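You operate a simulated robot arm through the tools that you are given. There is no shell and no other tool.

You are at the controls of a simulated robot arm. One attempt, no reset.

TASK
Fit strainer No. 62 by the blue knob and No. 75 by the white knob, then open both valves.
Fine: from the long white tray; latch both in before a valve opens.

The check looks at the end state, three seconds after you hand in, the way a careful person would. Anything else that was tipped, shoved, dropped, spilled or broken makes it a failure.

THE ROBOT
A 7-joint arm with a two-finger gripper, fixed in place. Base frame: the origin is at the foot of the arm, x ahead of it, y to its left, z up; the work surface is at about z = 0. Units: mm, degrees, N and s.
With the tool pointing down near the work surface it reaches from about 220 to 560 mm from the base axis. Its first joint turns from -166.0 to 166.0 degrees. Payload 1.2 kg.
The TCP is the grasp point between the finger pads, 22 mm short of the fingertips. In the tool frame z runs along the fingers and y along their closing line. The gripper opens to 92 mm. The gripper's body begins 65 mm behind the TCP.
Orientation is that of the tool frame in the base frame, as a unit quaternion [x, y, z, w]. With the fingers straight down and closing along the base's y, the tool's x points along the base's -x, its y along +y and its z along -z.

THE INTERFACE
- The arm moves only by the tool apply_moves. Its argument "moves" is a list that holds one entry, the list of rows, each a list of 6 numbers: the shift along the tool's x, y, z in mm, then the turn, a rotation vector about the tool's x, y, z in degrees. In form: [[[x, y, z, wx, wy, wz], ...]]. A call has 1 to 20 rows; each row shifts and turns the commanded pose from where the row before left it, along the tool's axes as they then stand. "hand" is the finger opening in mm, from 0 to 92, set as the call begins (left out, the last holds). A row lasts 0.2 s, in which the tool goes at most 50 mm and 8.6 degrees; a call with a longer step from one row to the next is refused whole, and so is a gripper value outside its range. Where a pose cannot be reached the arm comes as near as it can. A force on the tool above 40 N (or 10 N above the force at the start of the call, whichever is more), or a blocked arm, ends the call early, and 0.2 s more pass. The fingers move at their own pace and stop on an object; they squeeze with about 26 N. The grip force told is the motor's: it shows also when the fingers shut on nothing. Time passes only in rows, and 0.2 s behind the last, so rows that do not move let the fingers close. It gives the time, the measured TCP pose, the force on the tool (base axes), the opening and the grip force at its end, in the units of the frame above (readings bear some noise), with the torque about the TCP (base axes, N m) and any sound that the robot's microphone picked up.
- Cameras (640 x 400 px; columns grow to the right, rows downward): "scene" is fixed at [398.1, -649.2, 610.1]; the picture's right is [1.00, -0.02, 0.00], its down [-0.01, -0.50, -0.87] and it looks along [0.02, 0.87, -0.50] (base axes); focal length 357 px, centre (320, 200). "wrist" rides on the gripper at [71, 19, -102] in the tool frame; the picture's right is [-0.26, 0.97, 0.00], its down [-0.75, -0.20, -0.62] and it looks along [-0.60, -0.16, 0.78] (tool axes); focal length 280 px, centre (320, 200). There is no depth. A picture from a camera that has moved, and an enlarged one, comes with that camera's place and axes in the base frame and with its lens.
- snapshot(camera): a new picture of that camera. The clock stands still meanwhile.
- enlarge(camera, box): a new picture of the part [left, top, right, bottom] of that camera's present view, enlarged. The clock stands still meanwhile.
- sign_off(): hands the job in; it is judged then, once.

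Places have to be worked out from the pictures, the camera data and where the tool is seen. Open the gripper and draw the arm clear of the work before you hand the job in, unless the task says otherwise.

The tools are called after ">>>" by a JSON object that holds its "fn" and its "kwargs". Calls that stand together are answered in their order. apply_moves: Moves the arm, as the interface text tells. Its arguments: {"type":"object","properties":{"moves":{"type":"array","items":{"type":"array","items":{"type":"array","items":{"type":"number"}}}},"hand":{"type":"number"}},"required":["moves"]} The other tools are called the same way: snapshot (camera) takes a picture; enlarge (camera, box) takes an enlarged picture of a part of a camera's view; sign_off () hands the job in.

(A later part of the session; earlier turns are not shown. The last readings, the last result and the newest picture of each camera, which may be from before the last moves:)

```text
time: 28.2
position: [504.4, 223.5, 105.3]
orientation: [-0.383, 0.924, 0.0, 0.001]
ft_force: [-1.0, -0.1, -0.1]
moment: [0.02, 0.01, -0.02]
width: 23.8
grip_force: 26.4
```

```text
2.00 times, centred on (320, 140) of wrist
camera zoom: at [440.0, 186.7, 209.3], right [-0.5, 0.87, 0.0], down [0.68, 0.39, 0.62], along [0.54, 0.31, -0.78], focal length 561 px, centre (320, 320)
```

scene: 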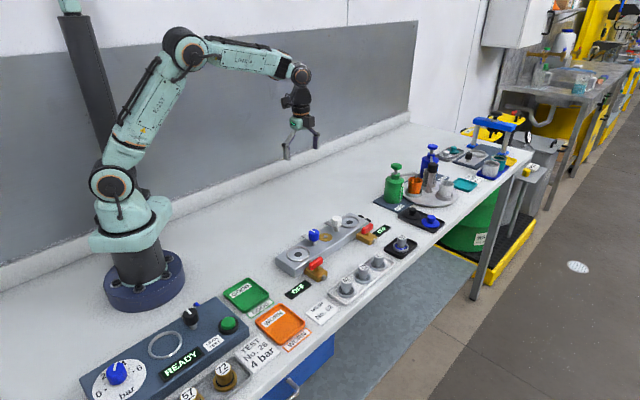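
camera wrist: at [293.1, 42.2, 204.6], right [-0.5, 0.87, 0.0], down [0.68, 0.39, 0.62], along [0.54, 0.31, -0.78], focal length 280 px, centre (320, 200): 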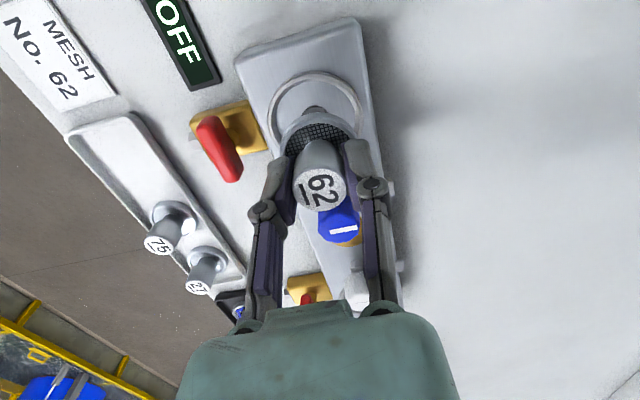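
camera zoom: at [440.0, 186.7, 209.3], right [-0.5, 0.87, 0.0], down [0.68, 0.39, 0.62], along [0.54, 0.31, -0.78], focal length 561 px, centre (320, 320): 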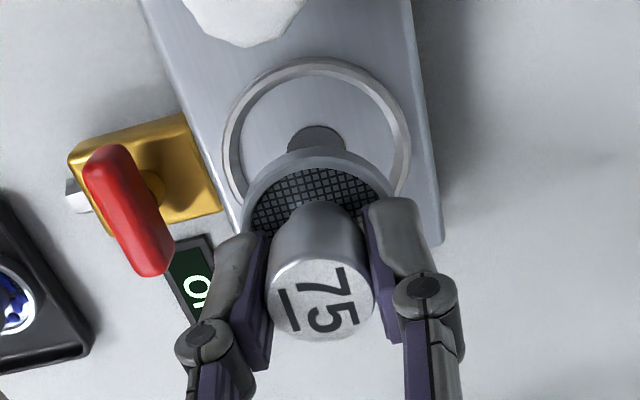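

The wrist view suggests a shift of about (0,-1) mm and the scene view about (-1.7,-2) mm. I apply a compromise and lower to z≈81 for a closer check.

>>> {"fn": "apply_moves", "kwargs": {"moves": [[[1.4, -0.6, 0, 0, 0, 0], [0, 0, 8, 0, 0, 0], [0, 0, 8, 0, 0, 0], [0, 0, 8, 0, 0, 0], [0, 0, 0, 0, 0, 0], [0, 0, 0, 0, 0, 0]]]}}

>>> {"fn": "enlarge", "kwargs": {"camera": "scene", "box": [335, 180, 395, 240]}}

>>> {"fn": "enlarge", "kwargs": {"camera": "wrist", "box": [240, 50, 400, 210]}}

```text
time: 29.6
position: [503.1, 221.5, 81.2]
orientation: [-0.382, 0.924, 0.0, 0.0]
ft_force: [-0.6, -0.4, -0.6]
moment: [0.03, -0.02, 0.01]
width: 24.0
grip_force: 25.9
```

```text
6.67 times, centred on (365, 210) of scene
camera zoom: at [398.1, -649.2, 610.1], right [1.0, -0.02, 0.0], down [-0.01, -0.5, -0.87], along [0.02, 0.87, -0.5], focal length 2382 px, centre (20, 133)
```

zoom: 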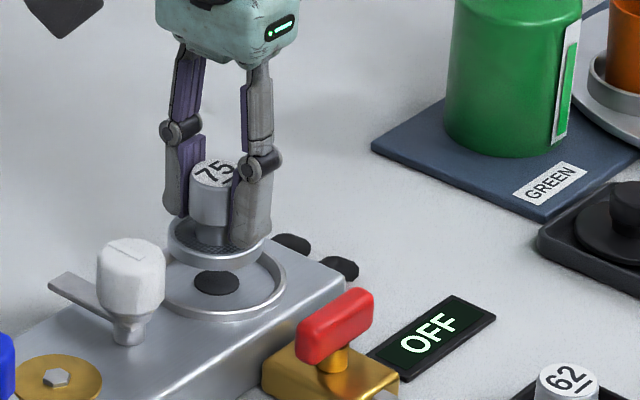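

```text
2.50 times, centred on (320, 130) of wrist
camera zoom: at [438.5, 185.9, 185.8], right [-0.5, 0.87, 0.0], down [0.68, 0.39, 0.62], along [0.54, 0.31, -0.78], focal length 701 px, centre (320, 375)
```

zoom: 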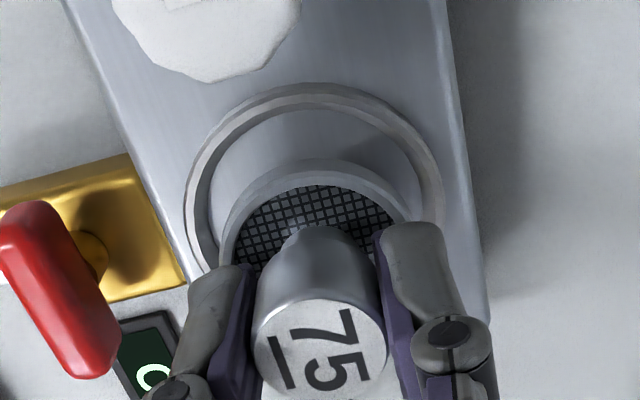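

Both views now place strainer and seat within about 1 mm of each other. I lower 15 mm and check before the last millimetres.

>>> {"fn": "apply_moves", "kwargs": {"moves": [[[-0.3, 0, 3, 0, 0, 0], [0, 0, 4, 0, 0, 0], [0, 0, 4, 0, 0, 0], [0, 0, 2, 0, 0, 0], [0, 0, 2, 0, 0, 0], [0, 0, 0, 0, 0, 0], [0, 0, 0, 0, 0, 0]]]}}

>>> {"fn": "enlarge", "kwargs": {"camera": "scene", "box": [335, 190, 385, 240]}}

>>> {"fn": "enlarge", "kwargs": {"camera": "wrist", "box": [240, 50, 400, 210]}}

```text
time: 31.2
position: [504.1, 221.7, 66.8]
orientation: [-0.383, 0.924, 0.001, -0.001]
ft_force: [0.0, 1.0, -1.5]
moment: [0.02, -0.01, -0.02]
width: 24.0
grip_force: 26.1
```

```text
8.00 times, centred on (360, 215) of scene
camera zoom: at [398.1, -649.2, 610.1], right [1.0, -0.02, 0.0], down [-0.01, -0.5, -0.87], along [0.02, 0.87, -0.5], focal length 2858 px, centre (0, 80)
```

zoom: 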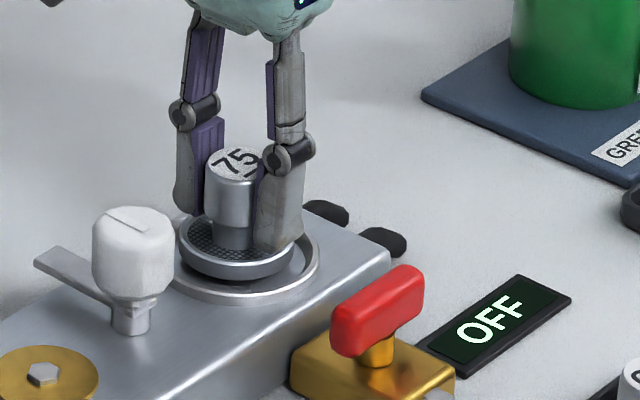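

```text
2.50 times, centred on (320, 130) of wrist
camera zoom: at [439.7, 185.5, 170.9], right [-0.5, 0.87, 0.0], down [0.68, 0.39, 0.62], along [0.54, 0.31, -0.78], focal length 701 px, centre (320, 375)
```

zoom: 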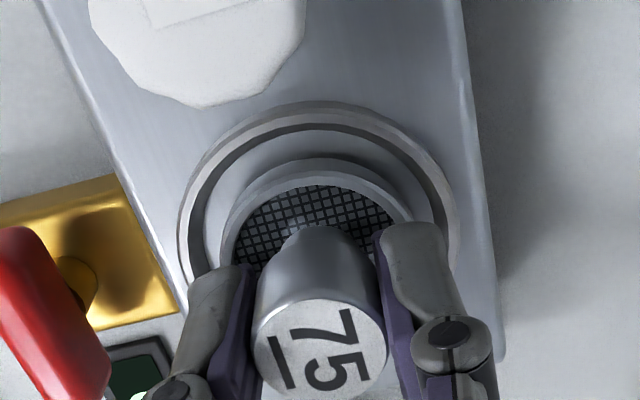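

Strainer 75 is concentric with the ring in both views. I lower the last few millimetres in 1 mm steps, watching the force.

>>> {"fn": "apply_moves", "kwargs": {"moves": [[[0, 0, 1, 0, 0, 0], [0, 0, 1, 0, 0, 0], [0, 0, 1, 0, 0, 0], [0, 0, 0, 0, 0, 0]]]}}

```text
time: 32.2
position: [504.3, 221.5, 63.4]
orientation: [-0.383, 0.924, 0.001, 0.0]
ft_force: [-0.1, 0.3, -0.5]
moment: [-0.01, -0.01, -0.03]
width: 23.9
grip_force: 26.1
```

>>> {"fn": "apply_moves", "kwargs": {"moves": [[[0, 0, 1, 0, 0, 0], [0, 0, 0, 0, 0, 0]]]}}

```text
time: 32.8
position: [503.3, 220.8, 63.5]
orientation: [-0.383, 0.924, 0.0, 0.0]
ft_force: [0.8, -0.6, -0.4]
moment: [-0.01, -0.04, -0.01]
width: 23.6
grip_force: 25.9
```

>>> {"fn": "apply_moves", "kwargs": {"moves": [[[0, 0, 0.7, 0, 0, 0], [0, 0, 0, 0, 0, 0]]]}}

>>> {"fn": "enlarge", "kwargs": {"camera": "scene", "box": [335, 190, 385, 240]}}

```text
time: 33.4
position: [503.2, 221.6, 63.8]
orientation: [-0.383, 0.924, 0.0, 0.0]
ft_force: [-0.1, 0.5, -0.8]
moment: [-0.03, 0.01, 0.0]
width: 23.9
grip_force: 26.0
```

```text
8.00 times, centred on (360, 215) of scene
camera zoom: at [398.1, -649.2, 610.1], right [1.0, -0.02, 0.0], down [-0.01, -0.5, -0.87], along [0.02, 0.87, -0.5], focal length 2858 px, centre (0, 80)
```

zoom: 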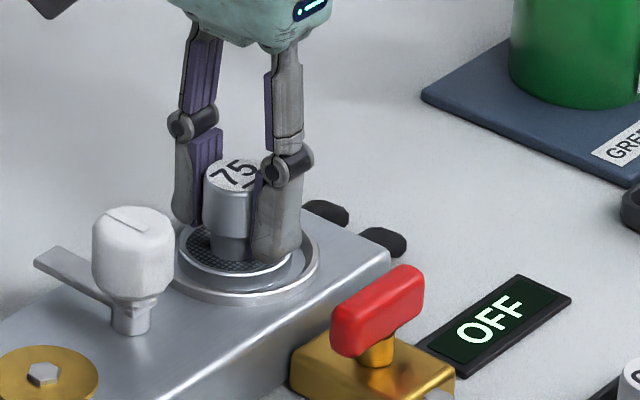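

No contact force yet; the z reading jitters by about 0.7 mm. I go down another 1 mm at a time.

>>> {"fn": "apply_moves", "kwargs": {"moves": [[[0, 0, 0.8, 0, 0, 0], [0, 0, 0, 0, 0, 0]]]}}

```text
time: 34.0
position: [502.8, 222.0, 62.1]
orientation: [-0.383, 0.924, 0.0, 0.0]
ft_force: [0.9, -1.4, 3.6]
moment: [-0.04, 0.03, 0.02]
width: 24.0
grip_force: 25.9
```

Light contact at 3.6 N. I press 0.6 mm more to confirm it is seated, then release and lift.

>>> {"fn": "apply_moves", "kwargs": {"moves": [[[0, 0, 0.6, 0, 0, 0], [0, 0, 0, 0, 0, 0]]]}}

>>> {"fn": "apply_moves", "kwargs": {"moves": [[[0, 0, -1, 0, 0, 0], [0, 0, 0, 0, 0, 0], [0, 0, 0, 0, 0, 0], [0, 0, -10, 0, 0, 0], [0, 0, -20, 0, 0, 0], [0, 0, -30, 0, 0, 0], [0, 0, 0, 0, 0, 0]]], "hand": 40}}

>>> {"fn": "enlarge", "kwargs": {"camera": "scene", "box": [325, 190, 385, 240]}}

>>> {"fn": "enlarge", "kwargs": {"camera": "wrist", "box": [220, 0, 420, 200]}}

```text
time: 34.6
position: [503.4, 222.7, 63.1]
orientation: [-0.382, 0.924, 0.001, 0.001]
ft_force: [-3.0, -2.7, 13.0]
moment: [-0.13, 0.13, 0.01]
width: 24.0
grip_force: 26.2
```

```text
time: 36.2
position: [504.0, 222.1, 123.3]
orientation: [-0.383, 0.924, -0.001, 0.0]
ft_force: [-1.1, -0.1, -0.6]
moment: [0.01, -0.02, 0.0]
width: 40.2
grip_force: 0.1
```

```text
8.00 times, centred on (355, 215) of scene
camera zoom: at [398.1, -649.2, 610.1], right [1.0, -0.02, 0.0], down [-0.01, -0.5, -0.87], along [0.02, 0.87, -0.5], focal length 2858 px, centre (40, 80)
```

zoom: 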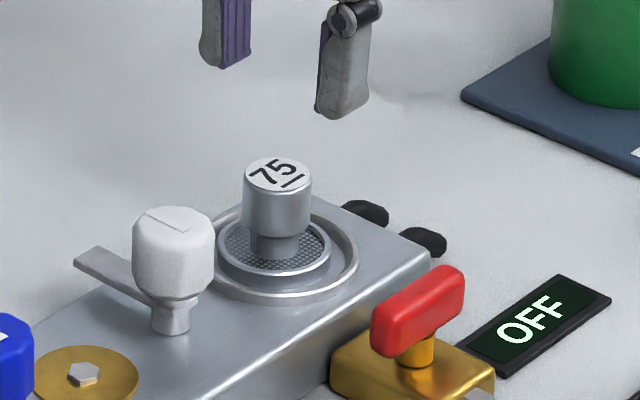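

```text
2.00 times, centred on (320, 100) of wrist
camera zoom: at [439.0, 185.5, 228.3], right [-0.5, 0.87, 0.0], down [0.68, 0.39, 0.62], along [0.54, 0.31, -0.78], focal length 561 px, centre (320, 400)
```

zoom: 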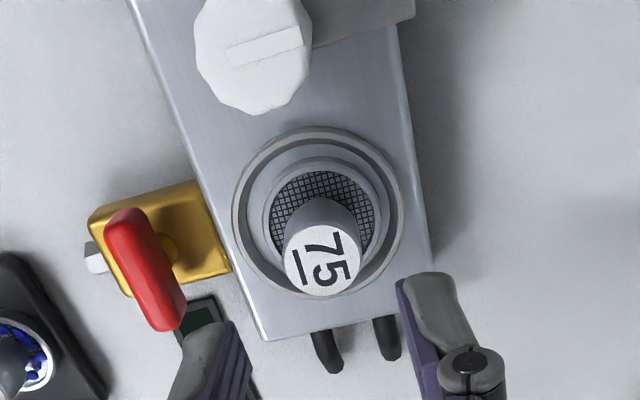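

Strainer 75 is seated concentric in the white-knob seat, released and upright. Now I move above the white latch knob (≈(461.5, 181.3), top z≈73) and check alignment before gripping.

>>> {"fn": "apply_moves", "kwargs": {"moves": [[[29.4, 0.5, 0, 0, 0, 0], [29.4, 0.5, 0, 0, 0, 0], [0, 0, 10, 0, 0, 0], [0, 0, 0, 0, 0, 0], [0, 0, 0, 0, 0, 0]]], "hand": 52}}

>>> {"fn": "enlarge", "kwargs": {"camera": "wrist", "box": [220, 40, 420, 240]}}

>>> {"fn": "enlarge", "kwargs": {"camera": "scene", "box": [310, 180, 390, 240]}}

```text
time: 37.4
position: [462.0, 178.4, 113.0]
orientation: [-0.383, 0.924, 0.0, -0.001]
ft_force: [0.7, -0.2, 0.0]
moment: [0.02, -0.01, 0.02]
width: 51.9
grip_force: 0.1
```

```text
2.00 times, centred on (320, 140) of wrist
camera zoom: at [397.4, 144.0, 217.2], right [-0.5, 0.87, 0.0], down [0.68, 0.39, 0.63], along [0.54, 0.31, -0.78], focal length 561 px, centre (320, 320)
```

zoom: 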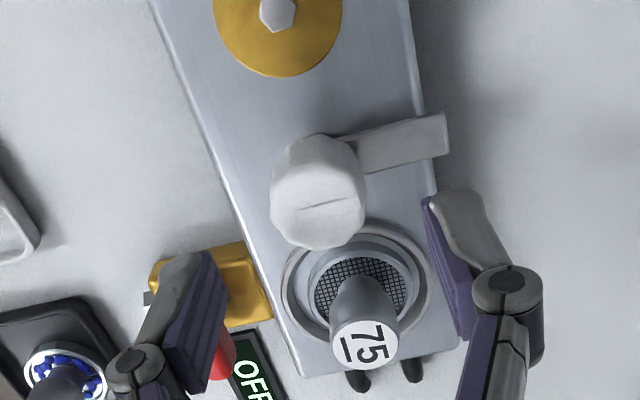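

```text
6.67 times, centred on (350, 210) of scene
camera zoom: at [398.1, -649.2, 610.1], right [1.0, -0.02, 0.0], down [-0.01, -0.5, -0.87], along [0.02, 0.87, -0.5], focal length 2382 px, centre (120, 133)
```

zoom: 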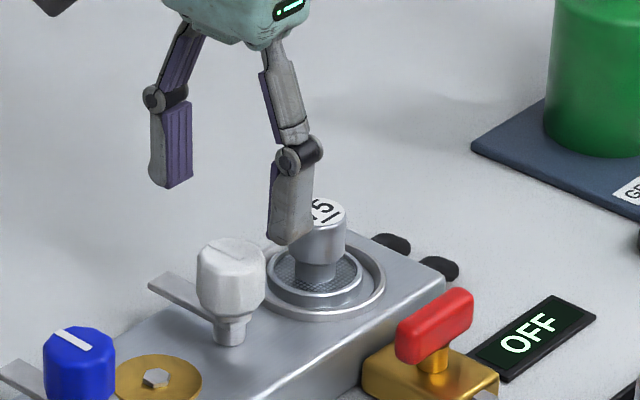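

The knob top lines up with the tool axis within about 1 mm. I descend to TCP z≈71 so the fingertips stop at about z=49, above the latch arm.

>>> {"fn": "apply_moves", "kwargs": {"moves": [[[0, 0, 10, 0, 0, 0], [0, 0, 10, 0, 0, 0], [0, 0, 10, 0, 0, 0], [0, 0, 6, 0, 0, 0], [0, 0, 5, 0, 0, 0], [0, 0, 0, 0, 0, 0], [0, 0, 0, 0, 0, 0]]]}}

>>> {"fn": "enlarge", "kwargs": {"camera": "wrist", "box": [220, 80, 420, 240]}}

>>> {"fn": "enlarge", "kwargs": {"camera": "scene", "box": [320, 190, 380, 240]}}

```text
time: 39.0
position: [461.3, 180.8, 71.4]
orientation: [-0.383, 0.924, 0.0, 0.001]
ft_force: [-0.2, -0.2, -0.1]
moment: [0.01, -0.02, -0.02]
width: 52.0
grip_force: 0.0
```

```text
2.50 times, centred on (320, 160) of wrist
camera zoom: at [396.8, 144.5, 175.2], right [-0.5, 0.87, 0.0], down [0.68, 0.39, 0.62], along [0.54, 0.31, -0.78], focal length 701 px, centre (320, 300)
```

zoom: 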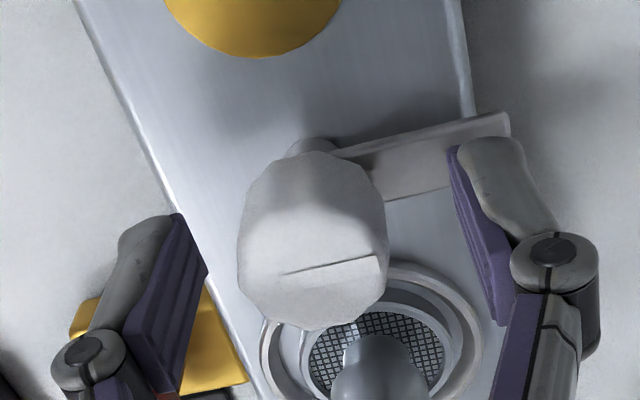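

```text
8.00 times, centred on (350, 215) of scene
camera zoom: at [398.1, -649.2, 610.1], right [1.0, -0.02, 0.0], down [-0.01, -0.5, -0.87], along [0.02, 0.87, -0.5], focal length 2858 px, centre (80, 80)
```

zoom: 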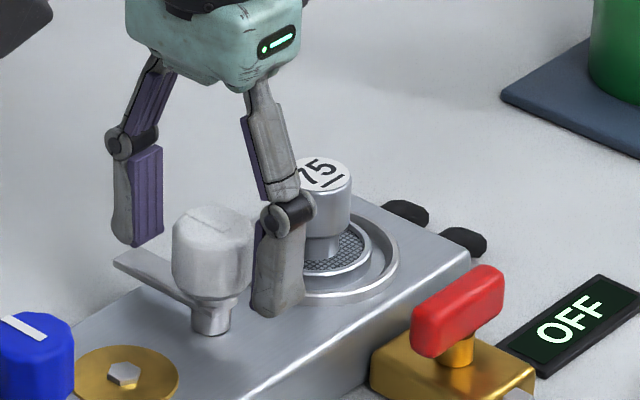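

The fingers straddle the white knob with the tips above the latch arm. I close on the knob.

>>> {"fn": "apply_moves", "kwargs": {"moves": [[[0, 0, 0, 0, 0, 0], [0, 0, 0, 0, 0, 0], [0, 0, 0, 0, 0, 0]]], "hand": 8}}

```text
time: 39.8
position: [461.3, 178.9, 72.1]
orientation: [-0.381, 0.925, -0.002, 0.002]
ft_force: [9.3, -9.6, 8.3]
moment: [-0.27, -0.14, 0.0]
width: 27.6
grip_force: 28.1
```

Closed at 27.6 mm, but with about 13 N side load toward (+x,-y), so my centre is off by about 1 mm along the closing line. I shift along tool -y to relieve it.

>>> {"fn": "apply_moves", "kwargs": {"moves": [[[0, -1.0, 0, 0, 0, 0], [0, 0, 0, 0, 0, 0]]]}}

```text
time: 40.4
position: [462.2, 179.2, 72.9]
orientation: [-0.382, 0.924, -0.001, 0.0]
ft_force: [6.6, -10.9, 12.5]
moment: [-0.12, -0.19, -0.12]
width: 27.6
grip_force: 28.0
```

There is still about 12 N vertical and side load. I look closely at the contact before turning anything.

>>> {"fn": "enlarge", "kwargs": {"camera": "wrist", "box": [240, 80, 400, 200]}}

>>> {"fn": "enlarge", "kwargs": {"camera": "scene", "box": [330, 200, 370, 235]}}

```text
3.33 times, centred on (320, 140) of wrist
camera zoom: at [397.9, 143.5, 176.0], right [-0.5, 0.87, 0.0], down [0.68, 0.39, 0.63], along [0.54, 0.31, -0.78], focal length 935 px, centre (320, 400)
```

zoom: 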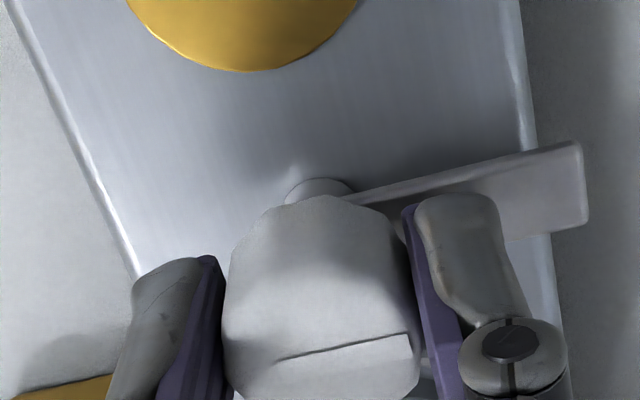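

```text
11.43 times, centred on (350, 218) of scene
camera zoom: at [398.1, -649.2, 610.1], right [1.0, -0.02, 0.0], down [-0.01, -0.5, -0.87], along [0.02, 0.87, -0.5], focal length 4083 px, centre (-23, 0)
```

zoom: 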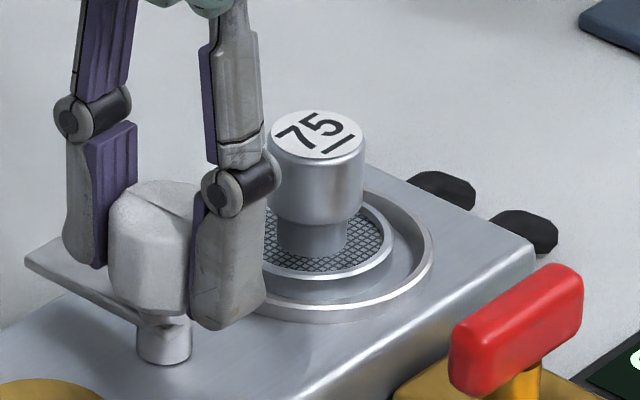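

The arm-side fingertip looks to be resting on the latch arm, which explains the upward force. I open, raise 4 mm, shift 0.9 mm along tool -y and regrip.

>>> {"fn": "apply_moves", "kwargs": {"moves": [[[0, 0, 0, 0, 0, 0], [0, 0, 0, 0, 0, 0], [0, -0.9, -4, 0, 0, 0], [0, 0, 0, 0, 0, 0]]], "hand": 46}}

>>> {"fn": "apply_moves", "kwargs": {"moves": [[[0, 0, 0, 0, 0, 0], [0, 0, 0, 0, 0, 0], [0, 0, 0, 0, 0, 0]]], "hand": 8}}

```text
time: 41.4
position: [463.2, 178.8, 76.5]
orientation: [-0.382, 0.924, 0.0, 0.0]
ft_force: [0.3, -0.2, 0.0]
moment: [0.03, 0.04, -0.01]
width: 45.7
grip_force: 0.0
```

```text
time: 42.2
position: [462.3, 179.4, 76.1]
orientation: [-0.383, 0.924, 0.0, 0.0]
ft_force: [-6.7, -0.5, 13.3]
moment: [-0.12, 0.24, 0.0]
width: 27.6
grip_force: 28.6
```

The side load is now small; about 13 N vertical remains, which I take as the squeeze acting on the knob's slight taper. I turn the knob gently by 15° first (tool +z, clockwise from above, arm toward the seat) and check the response.

>>> {"fn": "apply_moves", "kwargs": {"moves": [[[0, 0, 0, 0, 0, 5], [0, 0, 0, 0, 0, 5], [0, 0, 0, 0, 0, 5], [0, 0, 0, 0, 0, 0]]]}}

>>> {"fn": "enlarge", "kwargs": {"camera": "scene", "box": [320, 190, 380, 240]}}

```text
time: 43.2
position: [463.1, 180.2, 75.1]
orientation: [-0.259, 0.966, 0.0, 0.001]
ft_force: [-9.6, -1.8, 23.0]
moment: [-0.04, 0.21, 0.0]
width: 27.6
grip_force: 27.5
```

```text
8.00 times, centred on (350, 215) of scene
camera zoom: at [398.1, -649.2, 610.1], right [1.0, -0.02, 0.0], down [-0.01, -0.5, -0.87], along [0.02, 0.87, -0.5], focal length 2858 px, centre (80, 80)
```

zoom: 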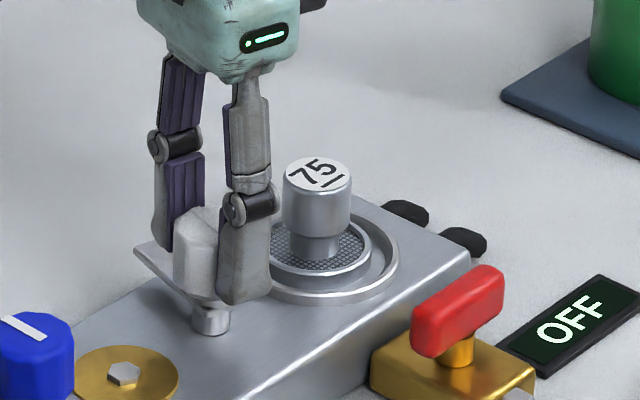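

The latch arm turns with the tool. The vertical force rose to 23 N, so I ease up 0.7 mm and turn another 15°.

>>> {"fn": "apply_moves", "kwargs": {"moves": [[[0, 0, -0.7, 0, 0, 0], [0, 0, 0, 0, 0, 5], [0, 0, 0, 0, 0, 5], [0, 0, 0, 0, 0, 5], [0, 0, 0, 0, 0, 0]]]}}

```text
time: 44.4
position: [462.1, 180.3, 76.0]
orientation: [-0.13, 0.991, 0.001, 0.001]
ft_force: [0.8, 7.4, 2.9]
moment: [0.26, -0.43, 0.0]
width: 27.6
grip_force: 28.4
```

The vertical force dropped to 3 N and the turn continues freely. I turn another 30°.

>>> {"fn": "apply_moves", "kwargs": {"moves": [[[0, 0, 0, 0, 0, 5], [0, 0, 0, 0, 0, 5], [0, 0, 0, 0, 0, 5], [0, 0, 0, 0, 0, 5], [0, 0, 0, 0, 0, 5], [0, 0, 0, 0, 0, 5], [0, 0, 0, 0, 0, 0]]]}}

>>> {"fn": "enlarge", "kwargs": {"camera": "scene", "box": [320, 190, 380, 240]}}

>>> {"fn": "enlarge", "kwargs": {"camera": "wrist", "box": [220, 60, 420, 220]}}

```text
time: 46.0
position: [461.7, 181.6, 76.1]
orientation: [0.131, 0.991, 0.0, 0.0]
ft_force: [-8.8, 9.7, 16.2]
moment: [0.16, 0.09, 0.01]
width: 27.8
grip_force: 27.9
```

```text
8.00 times, centred on (350, 215) of scene
camera zoom: at [398.1, -649.2, 610.1], right [1.0, -0.02, 0.0], down [-0.01, -0.5, -0.87], along [0.02, 0.87, -0.5], focal length 2858 px, centre (80, 80)
```

zoom: 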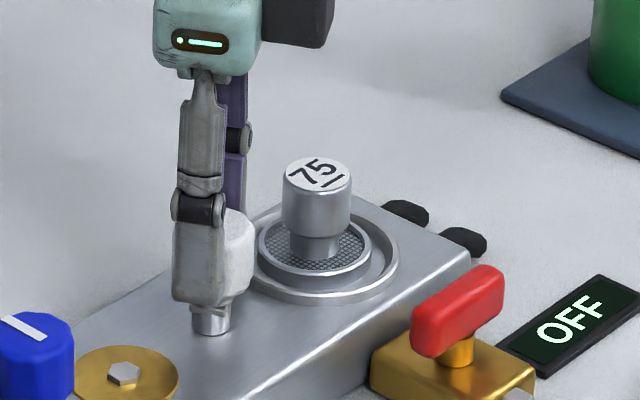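

```text
2.50 times, centred on (320, 140) of wrist
camera zoom: at [398.4, 217.8, 179.8], right [0.5, 0.86, 0.0], down [0.68, -0.39, 0.62], along [0.54, -0.31, -0.78], focal length 701 px, centre (320, 350)
```

zoom: 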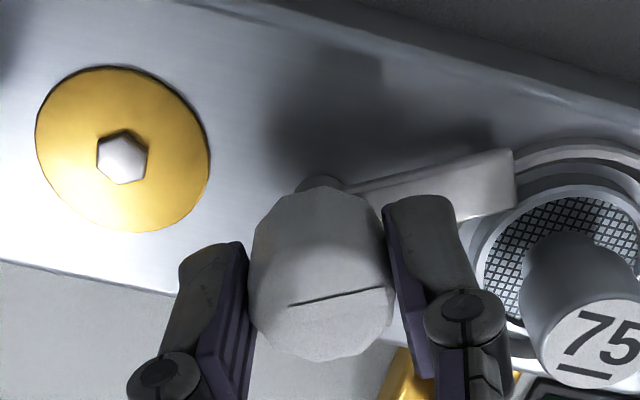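

After 60° the arm is approaching the strainer rim. I turn the remaining angle in small steps with a slight vertical relief.

>>> {"fn": "apply_moves", "kwargs": {"moves": [[[0, 0, -0.4, 0, 0, 0], [0, 0, 0, 0, 0, 4], [0, 0, 0, 0, 0, 4], [0, 0, 0, 0, 0, 4], [0, 0, 0, 0, 0, 4], [0, 0, 0, 0, 0, 4], [0, 0, 0, 0, 0, 0]]]}}

>>> {"fn": "enlarge", "kwargs": {"camera": "wrist", "box": [260, 60, 460, 220]}}

```text
time: 47.6
position: [463.3, 179.7, 75.0]
orientation: [0.3, 0.954, 0.001, 0.0]
ft_force: [6.0, 24.9, -8.5]
moment: [0.27, -0.3, 0.03]
width: 28.0
grip_force: 27.7
```

```text
2.50 times, centred on (360, 140) of wrist
camera zoom: at [414.7, 237.4, 179.7], right [0.77, 0.64, 0.0], down [0.5, -0.6, 0.62], along [0.4, -0.48, -0.78], focal length 701 px, centre (220, 350)
```

zoom: 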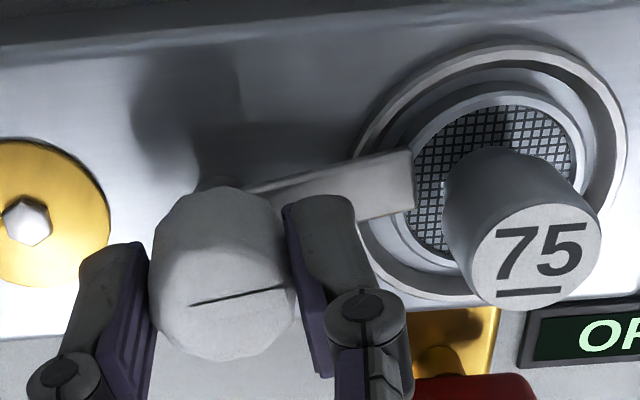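

The arm is now over the strainer's rim with 10° to go. The 25 N side load is a centring error, so I shift 0.8 mm along tool +y and then turn the last 10°.

>>> {"fn": "apply_moves", "kwargs": {"moves": [[[0, 0.8, 0, 0, 0, 0], [0, 0, 0, 0, 0, 3], [0, 0, 0, 0, 0, 3], [0, 0, 0, 0, 0, 4], [0, 0, 0, 0, 0, 0]]]}}

>>> {"fn": "enlarge", "kwargs": {"camera": "wrist", "box": [260, 60, 460, 220]}}

>>> {"fn": "enlarge", "kwargs": {"camera": "scene", "box": [320, 190, 400, 240]}}

```text
time: 48.8
position: [462.4, 180.5, 75.9]
orientation: [0.383, 0.924, -0.001, -0.001]
ft_force: [-9.1, 13.3, 8.8]
moment: [0.56, 0.52, 0.13]
width: 27.6
grip_force: 27.3
```

```text
2.50 times, centred on (360, 140) of wrist
camera zoom: at [425.9, 245.1, 179.8], right [0.87, 0.5, 0.0], down [0.39, -0.68, 0.62], along [0.31, -0.54, -0.78], focal length 701 px, centre (220, 350)
```

zoom: 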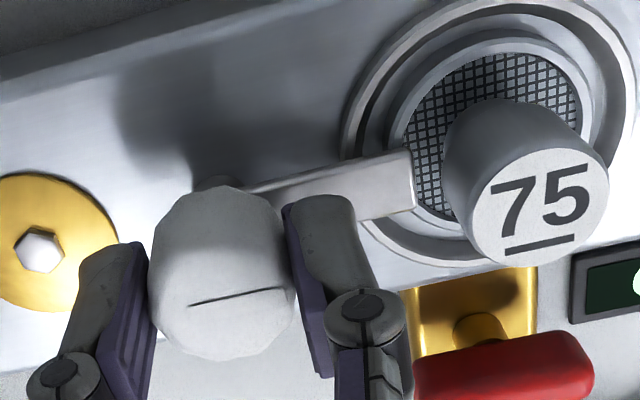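

```text
8.00 times, centred on (360, 215) of scene
camera zoom: at [398.1, -649.2, 610.1], right [1.0, -0.02, 0.0], down [-0.01, -0.5, -0.87], along [0.02, 0.87, -0.5], focal length 2858 px, centre (0, 80)
```

zoom: 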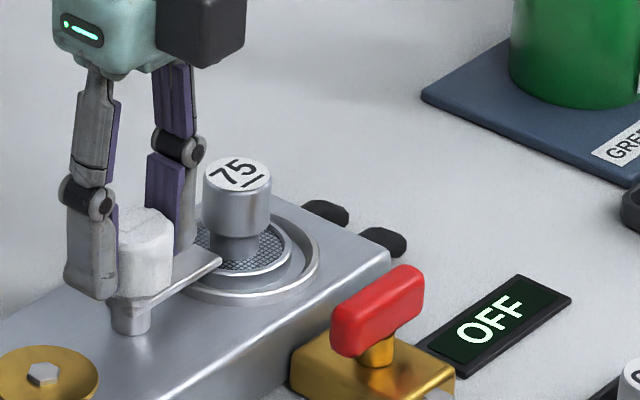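

The arm now lies along the block, over 75's rim, and 0.13 N·m has appeared about z, possibly the end stop. I try 3° more to feel whether it is at the stop.

>>> {"fn": "apply_moves", "kwargs": {"moves": [[[0, 0, 0, 0, 0, 1.5], [0, 0, 0, 0, 0, 1.5], [0, 0, 0, 0, 0, 0]]]}}

>>> {"fn": "enlarge", "kwargs": {"camera": "wrist", "box": [260, 60, 460, 220]}}

```text
time: 49.6
position: [461.8, 180.6, 76.8]
orientation: [0.407, 0.913, 0.001, 0.0]
ft_force: [-2.0, 15.6, 7.9]
moment: [0.44, 0.15, 0.17]
width: 27.6
grip_force: 28.3
```

```text
2.50 times, centred on (360, 140) of wrist
camera zoom: at [429.2, 246.4, 179.7], right [0.89, 0.45, 0.0], down [0.35, -0.7, 0.62], along [0.28, -0.56, -0.78], focal length 701 px, centre (220, 350)
```

zoom: 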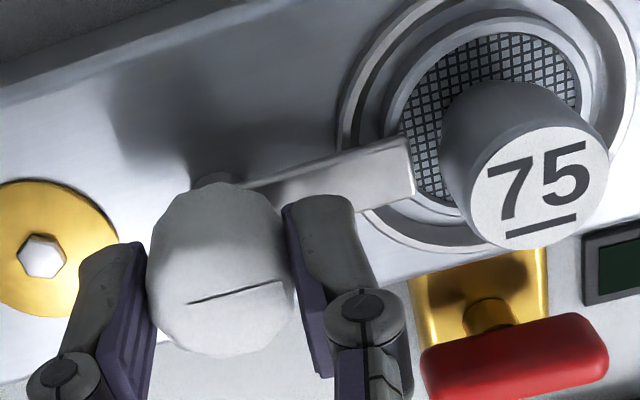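

Comparing the pictures, the arm no longer turned with the tool over the last 3°, so the latch is at its end stop, fully over the rim. I relieve those 3°, open to 40 mm and lift off.

>>> {"fn": "apply_moves", "kwargs": {"moves": [[[0, 0, 0, 0, 0, -1.5], [0, 0, 0, 0, 0, -1.5], [0, 0, 0, 0, 0, 0]]]}}

>>> {"fn": "apply_moves", "kwargs": {"moves": [[[0, 0, 0, 0, 0, 0], [0, 0, 0, 0, 0, 0], [0, 0, -10, 0, 0, 0], [0, 0, -20, 0, 0, 0], [0, 0, -20, 0, 0, 0], [0, 0, 0, 0, 0, 0]]], "hand": 40}}

>>> {"fn": "enlarge", "kwargs": {"camera": "scene", "box": [320, 190, 400, 240]}}

>>> {"fn": "enlarge", "kwargs": {"camera": "wrist", "box": [220, 40, 480, 220]}}

```text
time: 50.4
position: [463.5, 180.4, 75.9]
orientation: [0.382, 0.924, 0.001, 0.001]
ft_force: [5.8, 16.6, -1.7]
moment: [0.5, 0.05, -0.02]
width: 27.7
grip_force: 28.5
```

```text
time: 51.8
position: [463.3, 180.3, 126.5]
orientation: [0.383, 0.924, 0.0, 0.0]
ft_force: [-0.1, -0.2, -0.7]
moment: [-0.01, -0.02, -0.01]
width: 40.0
grip_force: 0.1
```

```text
8.00 times, centred on (360, 215) of scene
camera zoom: at [398.1, -649.2, 610.1], right [1.0, -0.02, 0.0], down [-0.01, -0.5, -0.87], along [0.02, 0.87, -0.5], focal length 2858 px, centre (0, 80)
```

zoom: 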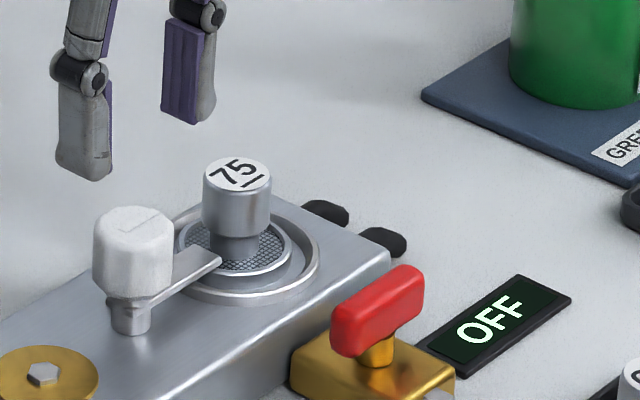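

```text
2.22 times, centred on (350, 130) of wrist
camera zoom: at [426.4, 244.2, 230.0], right [0.87, 0.5, 0.0], down [0.39, -0.68, 0.63], along [0.31, -0.54, -0.78], focal length 623 px, centre (253, 356)
```

zoom: 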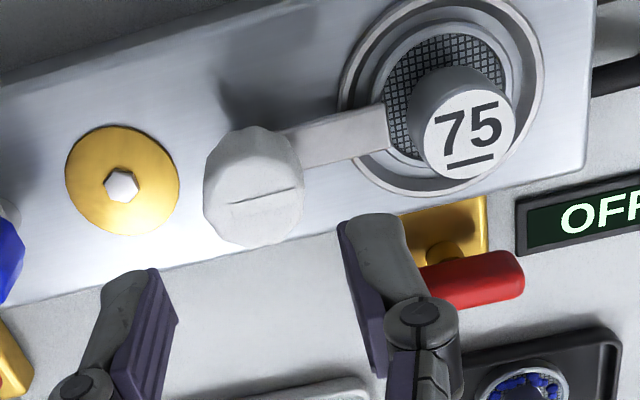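

The white latch sits over 75's rim at its stop and nothing else moved. Now I move along the block to above the blue knob (≈(398.3, 116.7)), keeping yaw +45°, and check alignment.

>>> {"fn": "apply_moves", "kwargs": {"moves": [[[0.3, -30.3, 0, 0, 0, 0], [0.3, -30.3, 0, 0, 0, 0], [0.4, -30.3, 0, 0, 0, 0], [0, 0, 10, 0, 0, 0], [0, 0, 0, 0, 0, 0], [0, 0, 0, 0, 0, 0]]], "hand": 44}}

>>> {"fn": "enlarge", "kwargs": {"camera": "wrist", "box": [220, 40, 420, 240]}}

>>> {"fn": "enlarge", "kwargs": {"camera": "scene", "box": [270, 200, 350, 260]}}

```text
time: 53.2
position: [398.1, 115.7, 116.9]
orientation: [0.382, 0.924, 0.0, -0.001]
ft_force: [0.4, 0.3, -0.1]
moment: [-0.03, 0.03, 0.02]
width: 44.1
grip_force: 0.2
```

```text
2.00 times, centred on (320, 140) of wrist
camera zoom: at [361.7, 180.4, 221.0], right [0.87, 0.5, 0.0], down [0.39, -0.68, 0.63], along [0.31, -0.54, -0.78], focal length 561 px, centre (320, 320)
```

zoom: 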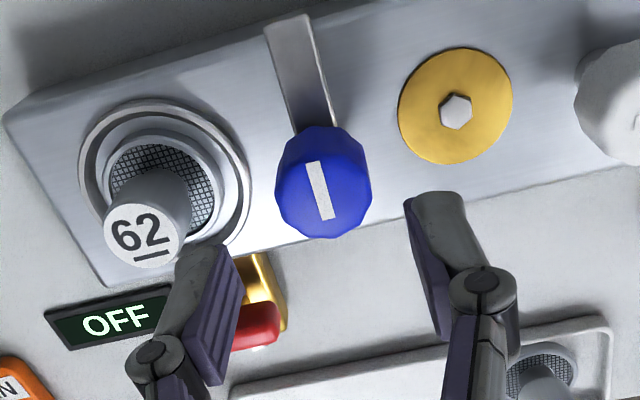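

```text
6.67 times, centred on (310, 230) of scene
camera zoom: at [398.1, -649.2, 610.1], right [1.0, -0.02, 0.0], down [-0.01, -0.5, -0.87], along [0.02, 0.87, -0.5], focal length 2382 px, centre (387, 0)
```

zoom: 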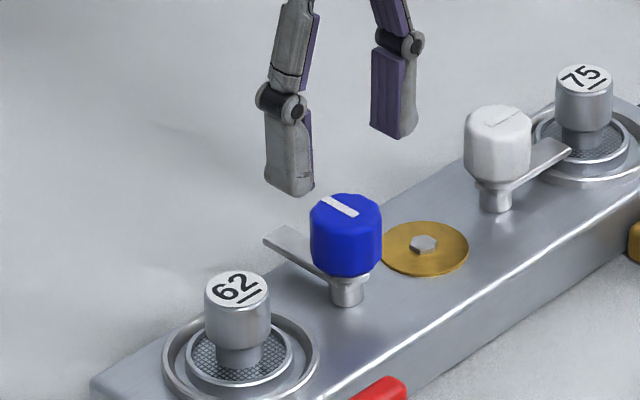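

The blue knob appears about 1 mm off the tool axis in each direction. I correct by (0.7, 1.0) in the tool frame and descend to z≈75.

>>> {"fn": "apply_moves", "kwargs": {"moves": [[[0.7, 1.0, 10, 0, 0, 0], [0, 0, 10, 0, 0, 0], [0, 0, 10, 0, 0, 0], [0, 0, 6, 0, 0, 0], [0, 0, 5, 0, 0, 0], [0, 0, 0, 0, 0, 0], [0, 0, 0, 0, 0, 0]]]}}

>>> {"fn": "enlarge", "kwargs": {"camera": "wrist", "box": [220, 60, 420, 220]}}

>>> {"fn": "enlarge", "kwargs": {"camera": "scene", "box": [280, 200, 340, 260]}}

```text
time: 54.8
position: [397.8, 118.2, 75.4]
orientation: [0.382, 0.924, 0.0, 0.0]
ft_force: [-0.4, 0.1, -0.2]
moment: [0.03, 0.0, -0.01]
width: 43.9
grip_force: 0.2
```

```text
2.50 times, centred on (320, 140) of wrist
camera zoom: at [361.1, 181.7, 179.5], right [0.87, 0.5, 0.0], down [0.39, -0.68, 0.62], along [0.31, -0.54, -0.78], focal length 701 px, centre (320, 350)
```

zoom: 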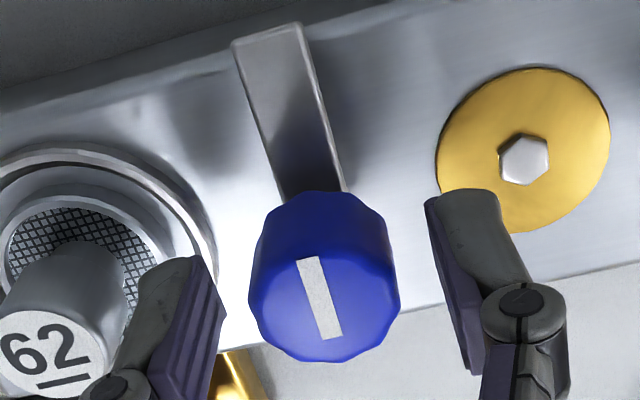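

```text
6.67 times, centred on (310, 230) of scene
camera zoom: at [398.1, -649.2, 610.1], right [1.0, -0.02, 0.0], down [-0.01, -0.5, -0.87], along [0.02, 0.87, -0.5], focal length 2382 px, centre (387, 0)
```

zoom: 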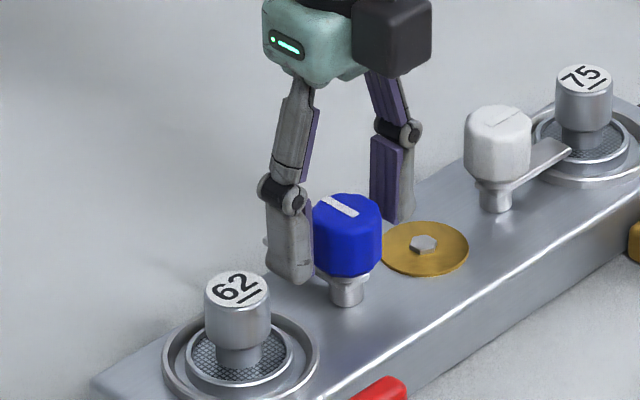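

The blue knob is centred between the pads with clearance to the 62 strainer. I close on it.

>>> {"fn": "apply_moves", "kwargs": {"moves": [[[0, 0, 0, 0, 0, 0], [0, 0, 0, 0, 0, 0], [0, 0, 0, 0, 0, 0]]], "hand": 8}}

```text
time: 55.6
position: [398.4, 117.9, 76.1]
orientation: [0.382, 0.924, 0.0, 0.0]
ft_force: [0.2, 1.4, 11.5]
moment: [0.0, 0.03, -0.01]
width: 27.7
grip_force: 27.8
```

Side load is nearly zero. I ease up 0.4 mm and turn the knob 30° counter-clockwise from above (tool -z) toward the 62 seat.

>>> {"fn": "apply_moves", "kwargs": {"moves": [[[0, 0, -0.4, 0, 0, 0], [0, 0, 0, 0, 0, -5], [0, 0, 0, 0, 0, -5], [0, 0, 0, 0, 0, -5], [0, 0, 0, 0, 0, -5], [0, 0, 0, 0, 0, -5], [0, 0, 0, 0, 0, -5], [0, 0, 0, 0, 0, 0]]]}}

>>> {"fn": "enlarge", "kwargs": {"camera": "wrist", "box": [200, 60, 400, 220]}}

```text
time: 57.4
position: [397.4, 117.3, 75.8]
orientation: [0.131, 0.991, -0.001, 0.0]
ft_force: [1.3, -11.7, 19.5]
moment: [-0.25, 0.19, -0.01]
width: 27.7
grip_force: 27.7
```

```text
2.50 times, centred on (300, 140) of wrist
camera zoom: at [334.0, 154.8, 178.8], right [0.5, 0.86, 0.0], down [0.67, -0.39, 0.63], along [0.54, -0.32, -0.78], focal length 701 px, centre (370, 350)
```

zoom: 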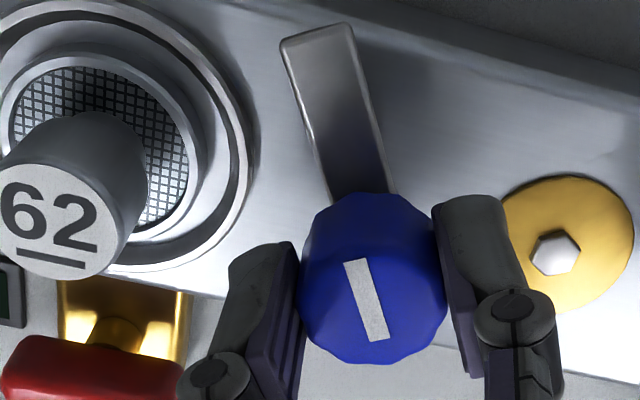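

The arm follows the turn. I relieve the small loads (tool y -0.4, up 0.5) and turn another 30°.

>>> {"fn": "apply_moves", "kwargs": {"moves": [[[0, -0.4, -0.5, 0, 0, 0], [0, 0, 0, 0, 0, -5], [0, 0, 0, 0, 0, -5], [0, 0, 0, 0, 0, -5], [0, 0, 0, 0, 0, -5], [0, 0, 0, 0, 0, -5], [0, 0, 0, 0, 0, -5], [0, 0, 0, 0, 0, 0]]]}}

>>> {"fn": "enlarge", "kwargs": {"camera": "wrist", "box": [200, 60, 400, 220]}}

```text
time: 59.2
position: [398.3, 116.8, 75.5]
orientation: [-0.13, 0.992, -0.002, -0.001]
ft_force: [15.2, -16.6, -25.5]
moment: [-0.17, -0.27, -0.06]
width: 27.8
grip_force: 27.5
```

```text
2.50 times, centred on (300, 140) of wrist
camera zoom: at [323.9, 117.5, 179.4], right [0.01, 1.0, 0.0], down [0.78, 0.0, 0.62], along [0.62, -0.01, -0.78], focal length 701 px, centre (370, 350)
```

zoom: 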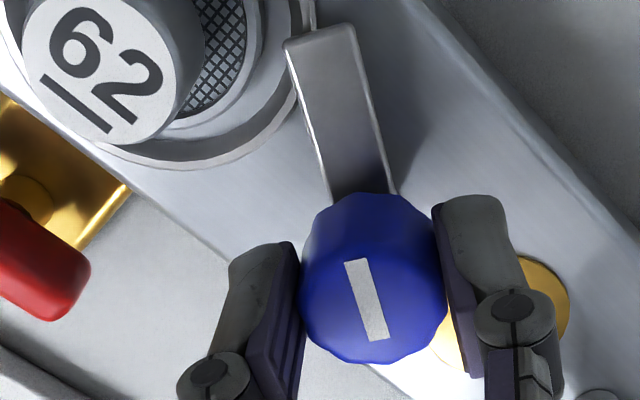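

The arm keeps turning and nears the 62 rim. Loads show I should ease 0.7 mm along tool -y, 0.4 along -x, and 0.8 mm down; then I turn 20° more.

>>> {"fn": "apply_moves", "kwargs": {"moves": [[[-0.4, -0.7, 0.8, 0, 0, 0], [0, 0, 0, 0, 0, -4], [0, 0, 0, 0, 0, -4], [0, 0, 0, 0, 0, -4], [0, 0, 0, 0, 0, -4], [0, 0, 0, 0, 0, -4], [0, 0, 0, 0, 0, 0]]]}}

>>> {"fn": "enlarge", "kwargs": {"camera": "wrist", "box": [200, 20, 400, 220]}}

```text
time: 60.8
position: [400.3, 116.1, 74.2]
orientation: [-0.299, 0.954, -0.001, 0.0]
ft_force: [-5.7, -21.1, 15.4]
moment: [-0.61, 0.11, -0.01]
width: 27.9
grip_force: 27.9
```

```text
2.00 times, centred on (300, 120) of wrist
camera zoom: at [329.0, 92.1, 179.0], right [-0.34, 0.94, 0.0], down [0.73, 0.27, 0.63], along [0.59, 0.21, -0.78], focal length 561 px, centre (360, 360)
```

zoom: 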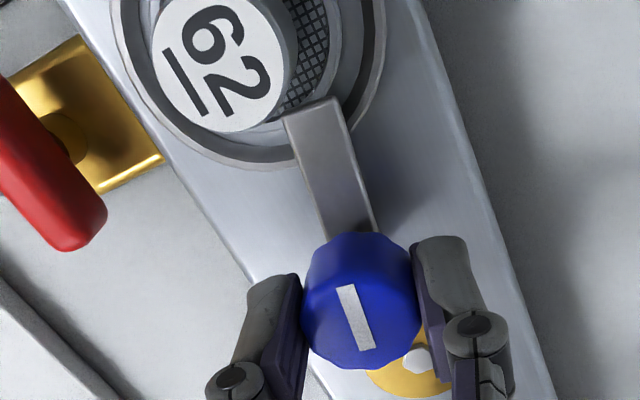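

80° is done and the arm is over the rim. I relieve the loads a bit, turn the last 10°, then 3° more to feel the stop.

>>> {"fn": "apply_moves", "kwargs": {"moves": [[[0.5, -0.5, -0.4, 0, 0, 0], [0, 0, 0, 0, 0, -3.5], [0, 0, 0, 0, 0, -3.5], [0, 0, 0, 0, 0, -3], [0, 0, 0, 0, 0, 0]]]}}

>>> {"fn": "apply_moves", "kwargs": {"moves": [[[0, 0, 0, 0, 0, -1.5], [0, 0, 0, 0, 0, -1.5], [0, 0, 0, 0, 0, 0]]]}}

>>> {"fn": "enlarge", "kwargs": {"camera": "wrist", "box": [200, 20, 400, 220]}}

```text
time: 62.0
position: [399.6, 117.7, 74.5]
orientation: [-0.383, 0.924, -0.001, 0.0]
ft_force: [9.6, -12.2, -12.7]
moment: [-0.29, -0.07, -0.25]
width: 27.8
grip_force: 28.0
```

```text
time: 62.8
position: [398.5, 115.3, 76.0]
orientation: [-0.406, 0.914, 0.001, -0.001]
ft_force: [10.5, -13.2, -18.8]
moment: [-0.13, -0.25, -0.22]
width: 27.6
grip_force: 27.8
```

```text
2.00 times, centred on (300, 120) of wrist
camera zoom: at [336.6, 76.8, 179.3], right [-0.54, 0.84, 0.0], down [0.66, 0.42, 0.62], along [0.53, 0.34, -0.78], focal length 561 px, centre (360, 360)
```

zoom: 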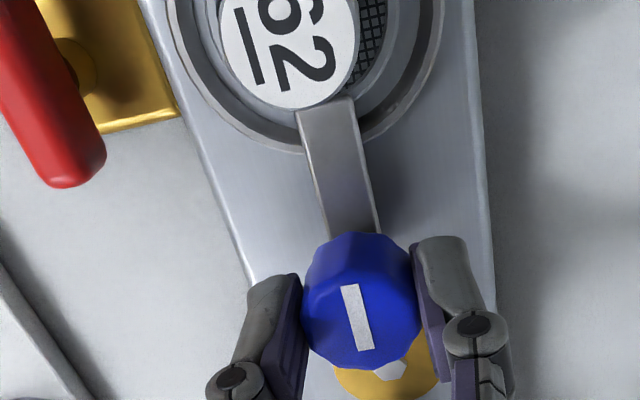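

The z torque stays at about -0.22 N·m, so the blue latch is against its stop. I relieve 3°, open and lift off, then check everything.

>>> {"fn": "apply_moves", "kwargs": {"moves": [[[0, 0, 0, 0, 0, -0.0], [0, 0, 0.5, 0, 0, 1.5], [0, 0, 0, 0, 0, 1.5], [0, 0, 0, 0, 0, 0]]]}}

>>> {"fn": "apply_moves", "kwargs": {"moves": [[[0, 0, 0, 0, 0, 0], [0, 0, 0, 0, 0, 0], [0, 0, -10, 0, 0, 0], [0, 0, -20, 0, 0, 0], [0, 0, -25, 0, 0, 0], [0, 0, 0, 0, 0, 0]]], "hand": 44}}

>>> {"fn": "enlarge", "kwargs": {"camera": "scene", "box": [270, 200, 350, 260]}}

>>> {"fn": "enlarge", "kwargs": {"camera": "scene", "box": [320, 190, 400, 250]}}

>>> {"fn": "snapshot", "kwargs": {"camera": "wrist"}}

```text
time: 63.8
position: [398.4, 116.1, 75.3]
orientation: [-0.382, 0.924, -0.001, 0.0]
ft_force: [7.6, -14.6, 0.6]
moment: [-0.56, 0.17, -0.02]
width: 27.6
grip_force: 28.5
```

```text
time: 65.2
position: [399.6, 116.8, 131.5]
orientation: [-0.382, 0.924, -0.001, 0.0]
ft_force: [0.6, 0.5, -0.6]
moment: [-0.01, 0.02, 0.02]
width: 44.0
grip_force: 0.1
```

```text
6.67 times, centred on (310, 230) of scene
camera zoom: at [398.1, -649.2, 610.1], right [1.0, -0.02, 0.0], down [-0.01, -0.5, -0.87], along [0.02, 0.87, -0.5], focal length 2382 px, centre (387, 0)
```

zoom: 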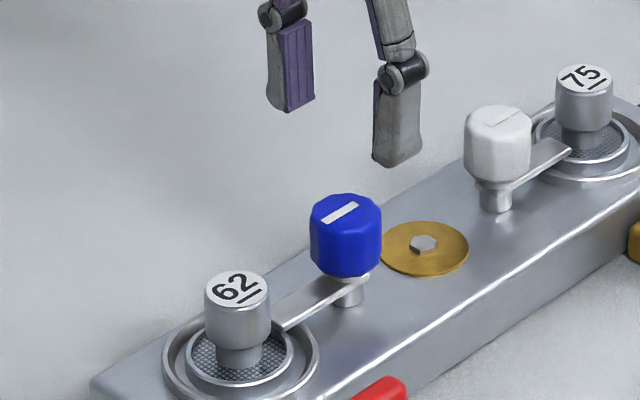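

```text
6.67 times, centred on (360, 220) of scene
camera zoom: at [398.1, -649.2, 610.1], right [1.0, -0.02, 0.0], down [-0.01, -0.5, -0.87], along [0.02, 0.87, -0.5], focal length 2382 px, centre (53, 67)
```

zoom: 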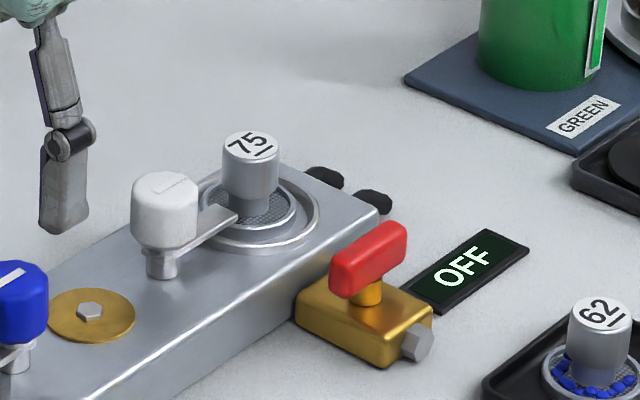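

```text
taken
camera wrist: at [334.7, 79.9, 234.0], right [-0.5, 0.87, 0.0], down [0.68, 0.39, 0.63], along [0.54, 0.31, -0.78], focal length 280 px, centre (320, 200)
```

wrist: 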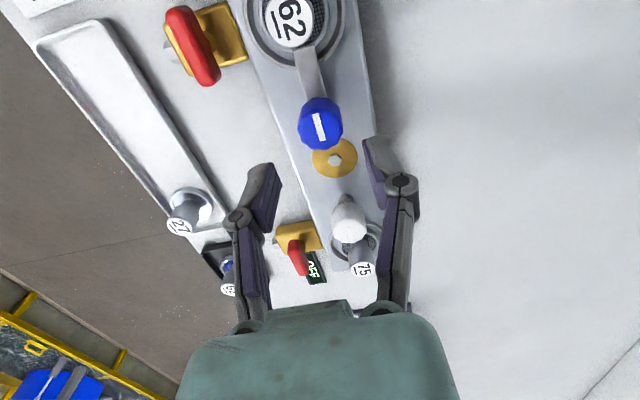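

Both latch arms are over the rims. I enlarge the blue latch and the left valve to verify the arm's angle and plan the valve grip.

>>> {"fn": "enlarge", "kwargs": {"camera": "scene", "box": [285, 220, 335, 260]}}

>>> {"fn": "enlarge", "kwargs": {"camera": "wrist", "box": [220, 0, 380, 100]}}

>>> {"fn": "enlarge", "kwargs": {"camera": "scene", "box": [290, 245, 350, 295]}}

>>> {"fn": "enlarge", "kwargs": {"camera": "scene", "box": [345, 210, 395, 250]}}

```text
10.00 times, centred on (310, 240) of scene
camera zoom: at [398.1, -649.2, 610.1], right [1.0, -0.02, 0.0], down [-0.01, -0.5, -0.87], along [0.02, 0.87, -0.5], focal length 3572 px, centre (420, -200)
```

zoom: 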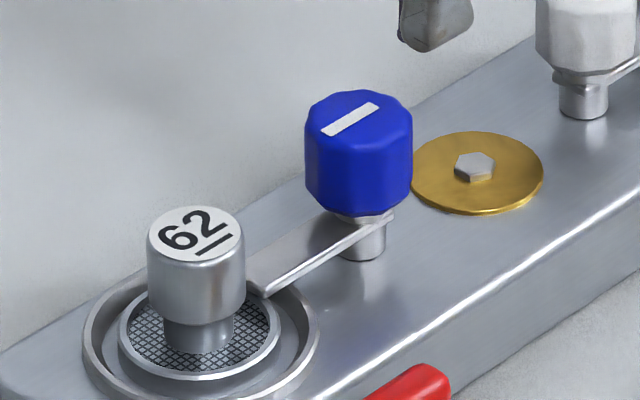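

```text
4.00 times, centred on (300, 50) of wrist
camera zoom: at [334.7, 79.9, 234.0], right [-0.5, 0.87, 0.0], down [0.68, 0.39, 0.63], along [0.54, 0.31, -0.78], focal length 1122 px, centre (400, 800)
```

zoom: 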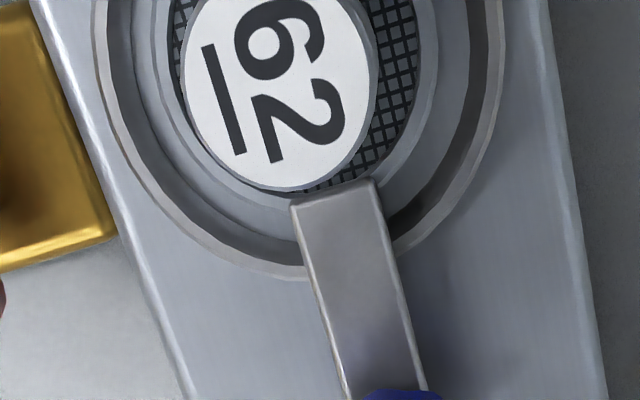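

```text
8.00 times, centred on (320, 270) of scene
camera zoom: at [398.1, -649.2, 610.1], right [1.0, -0.02, 0.0], down [-0.01, -0.5, -0.87], along [0.02, 0.87, -0.5], focal length 2858 px, centre (320, -360)
```

zoom: 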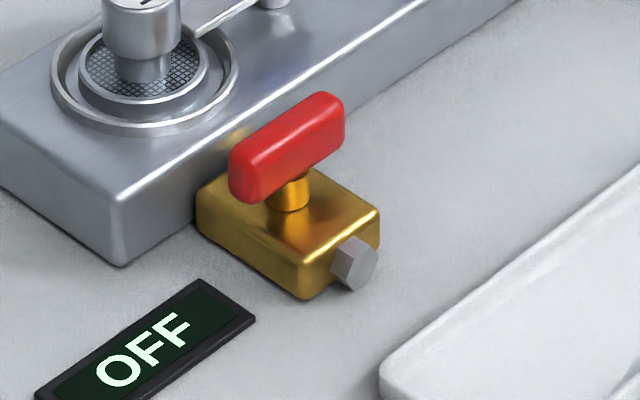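

```text
10.00 times, centred on (370, 230) of scene
camera zoom: at [398.1, -649.2, 610.1], right [1.0, -0.02, 0.0], down [-0.01, -0.5, -0.87], along [0.02, 0.87, -0.5], focal length 3572 px, centre (-180, -100)
```

zoom: 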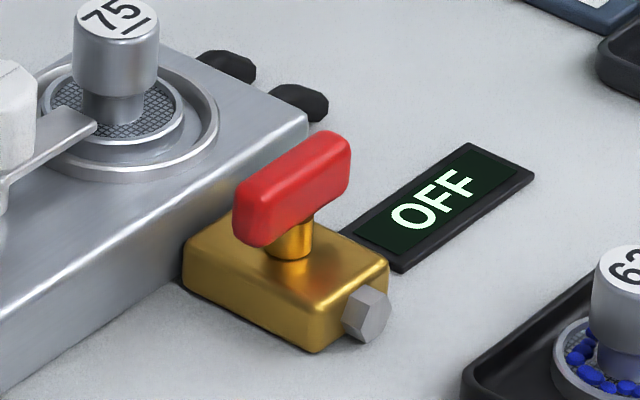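

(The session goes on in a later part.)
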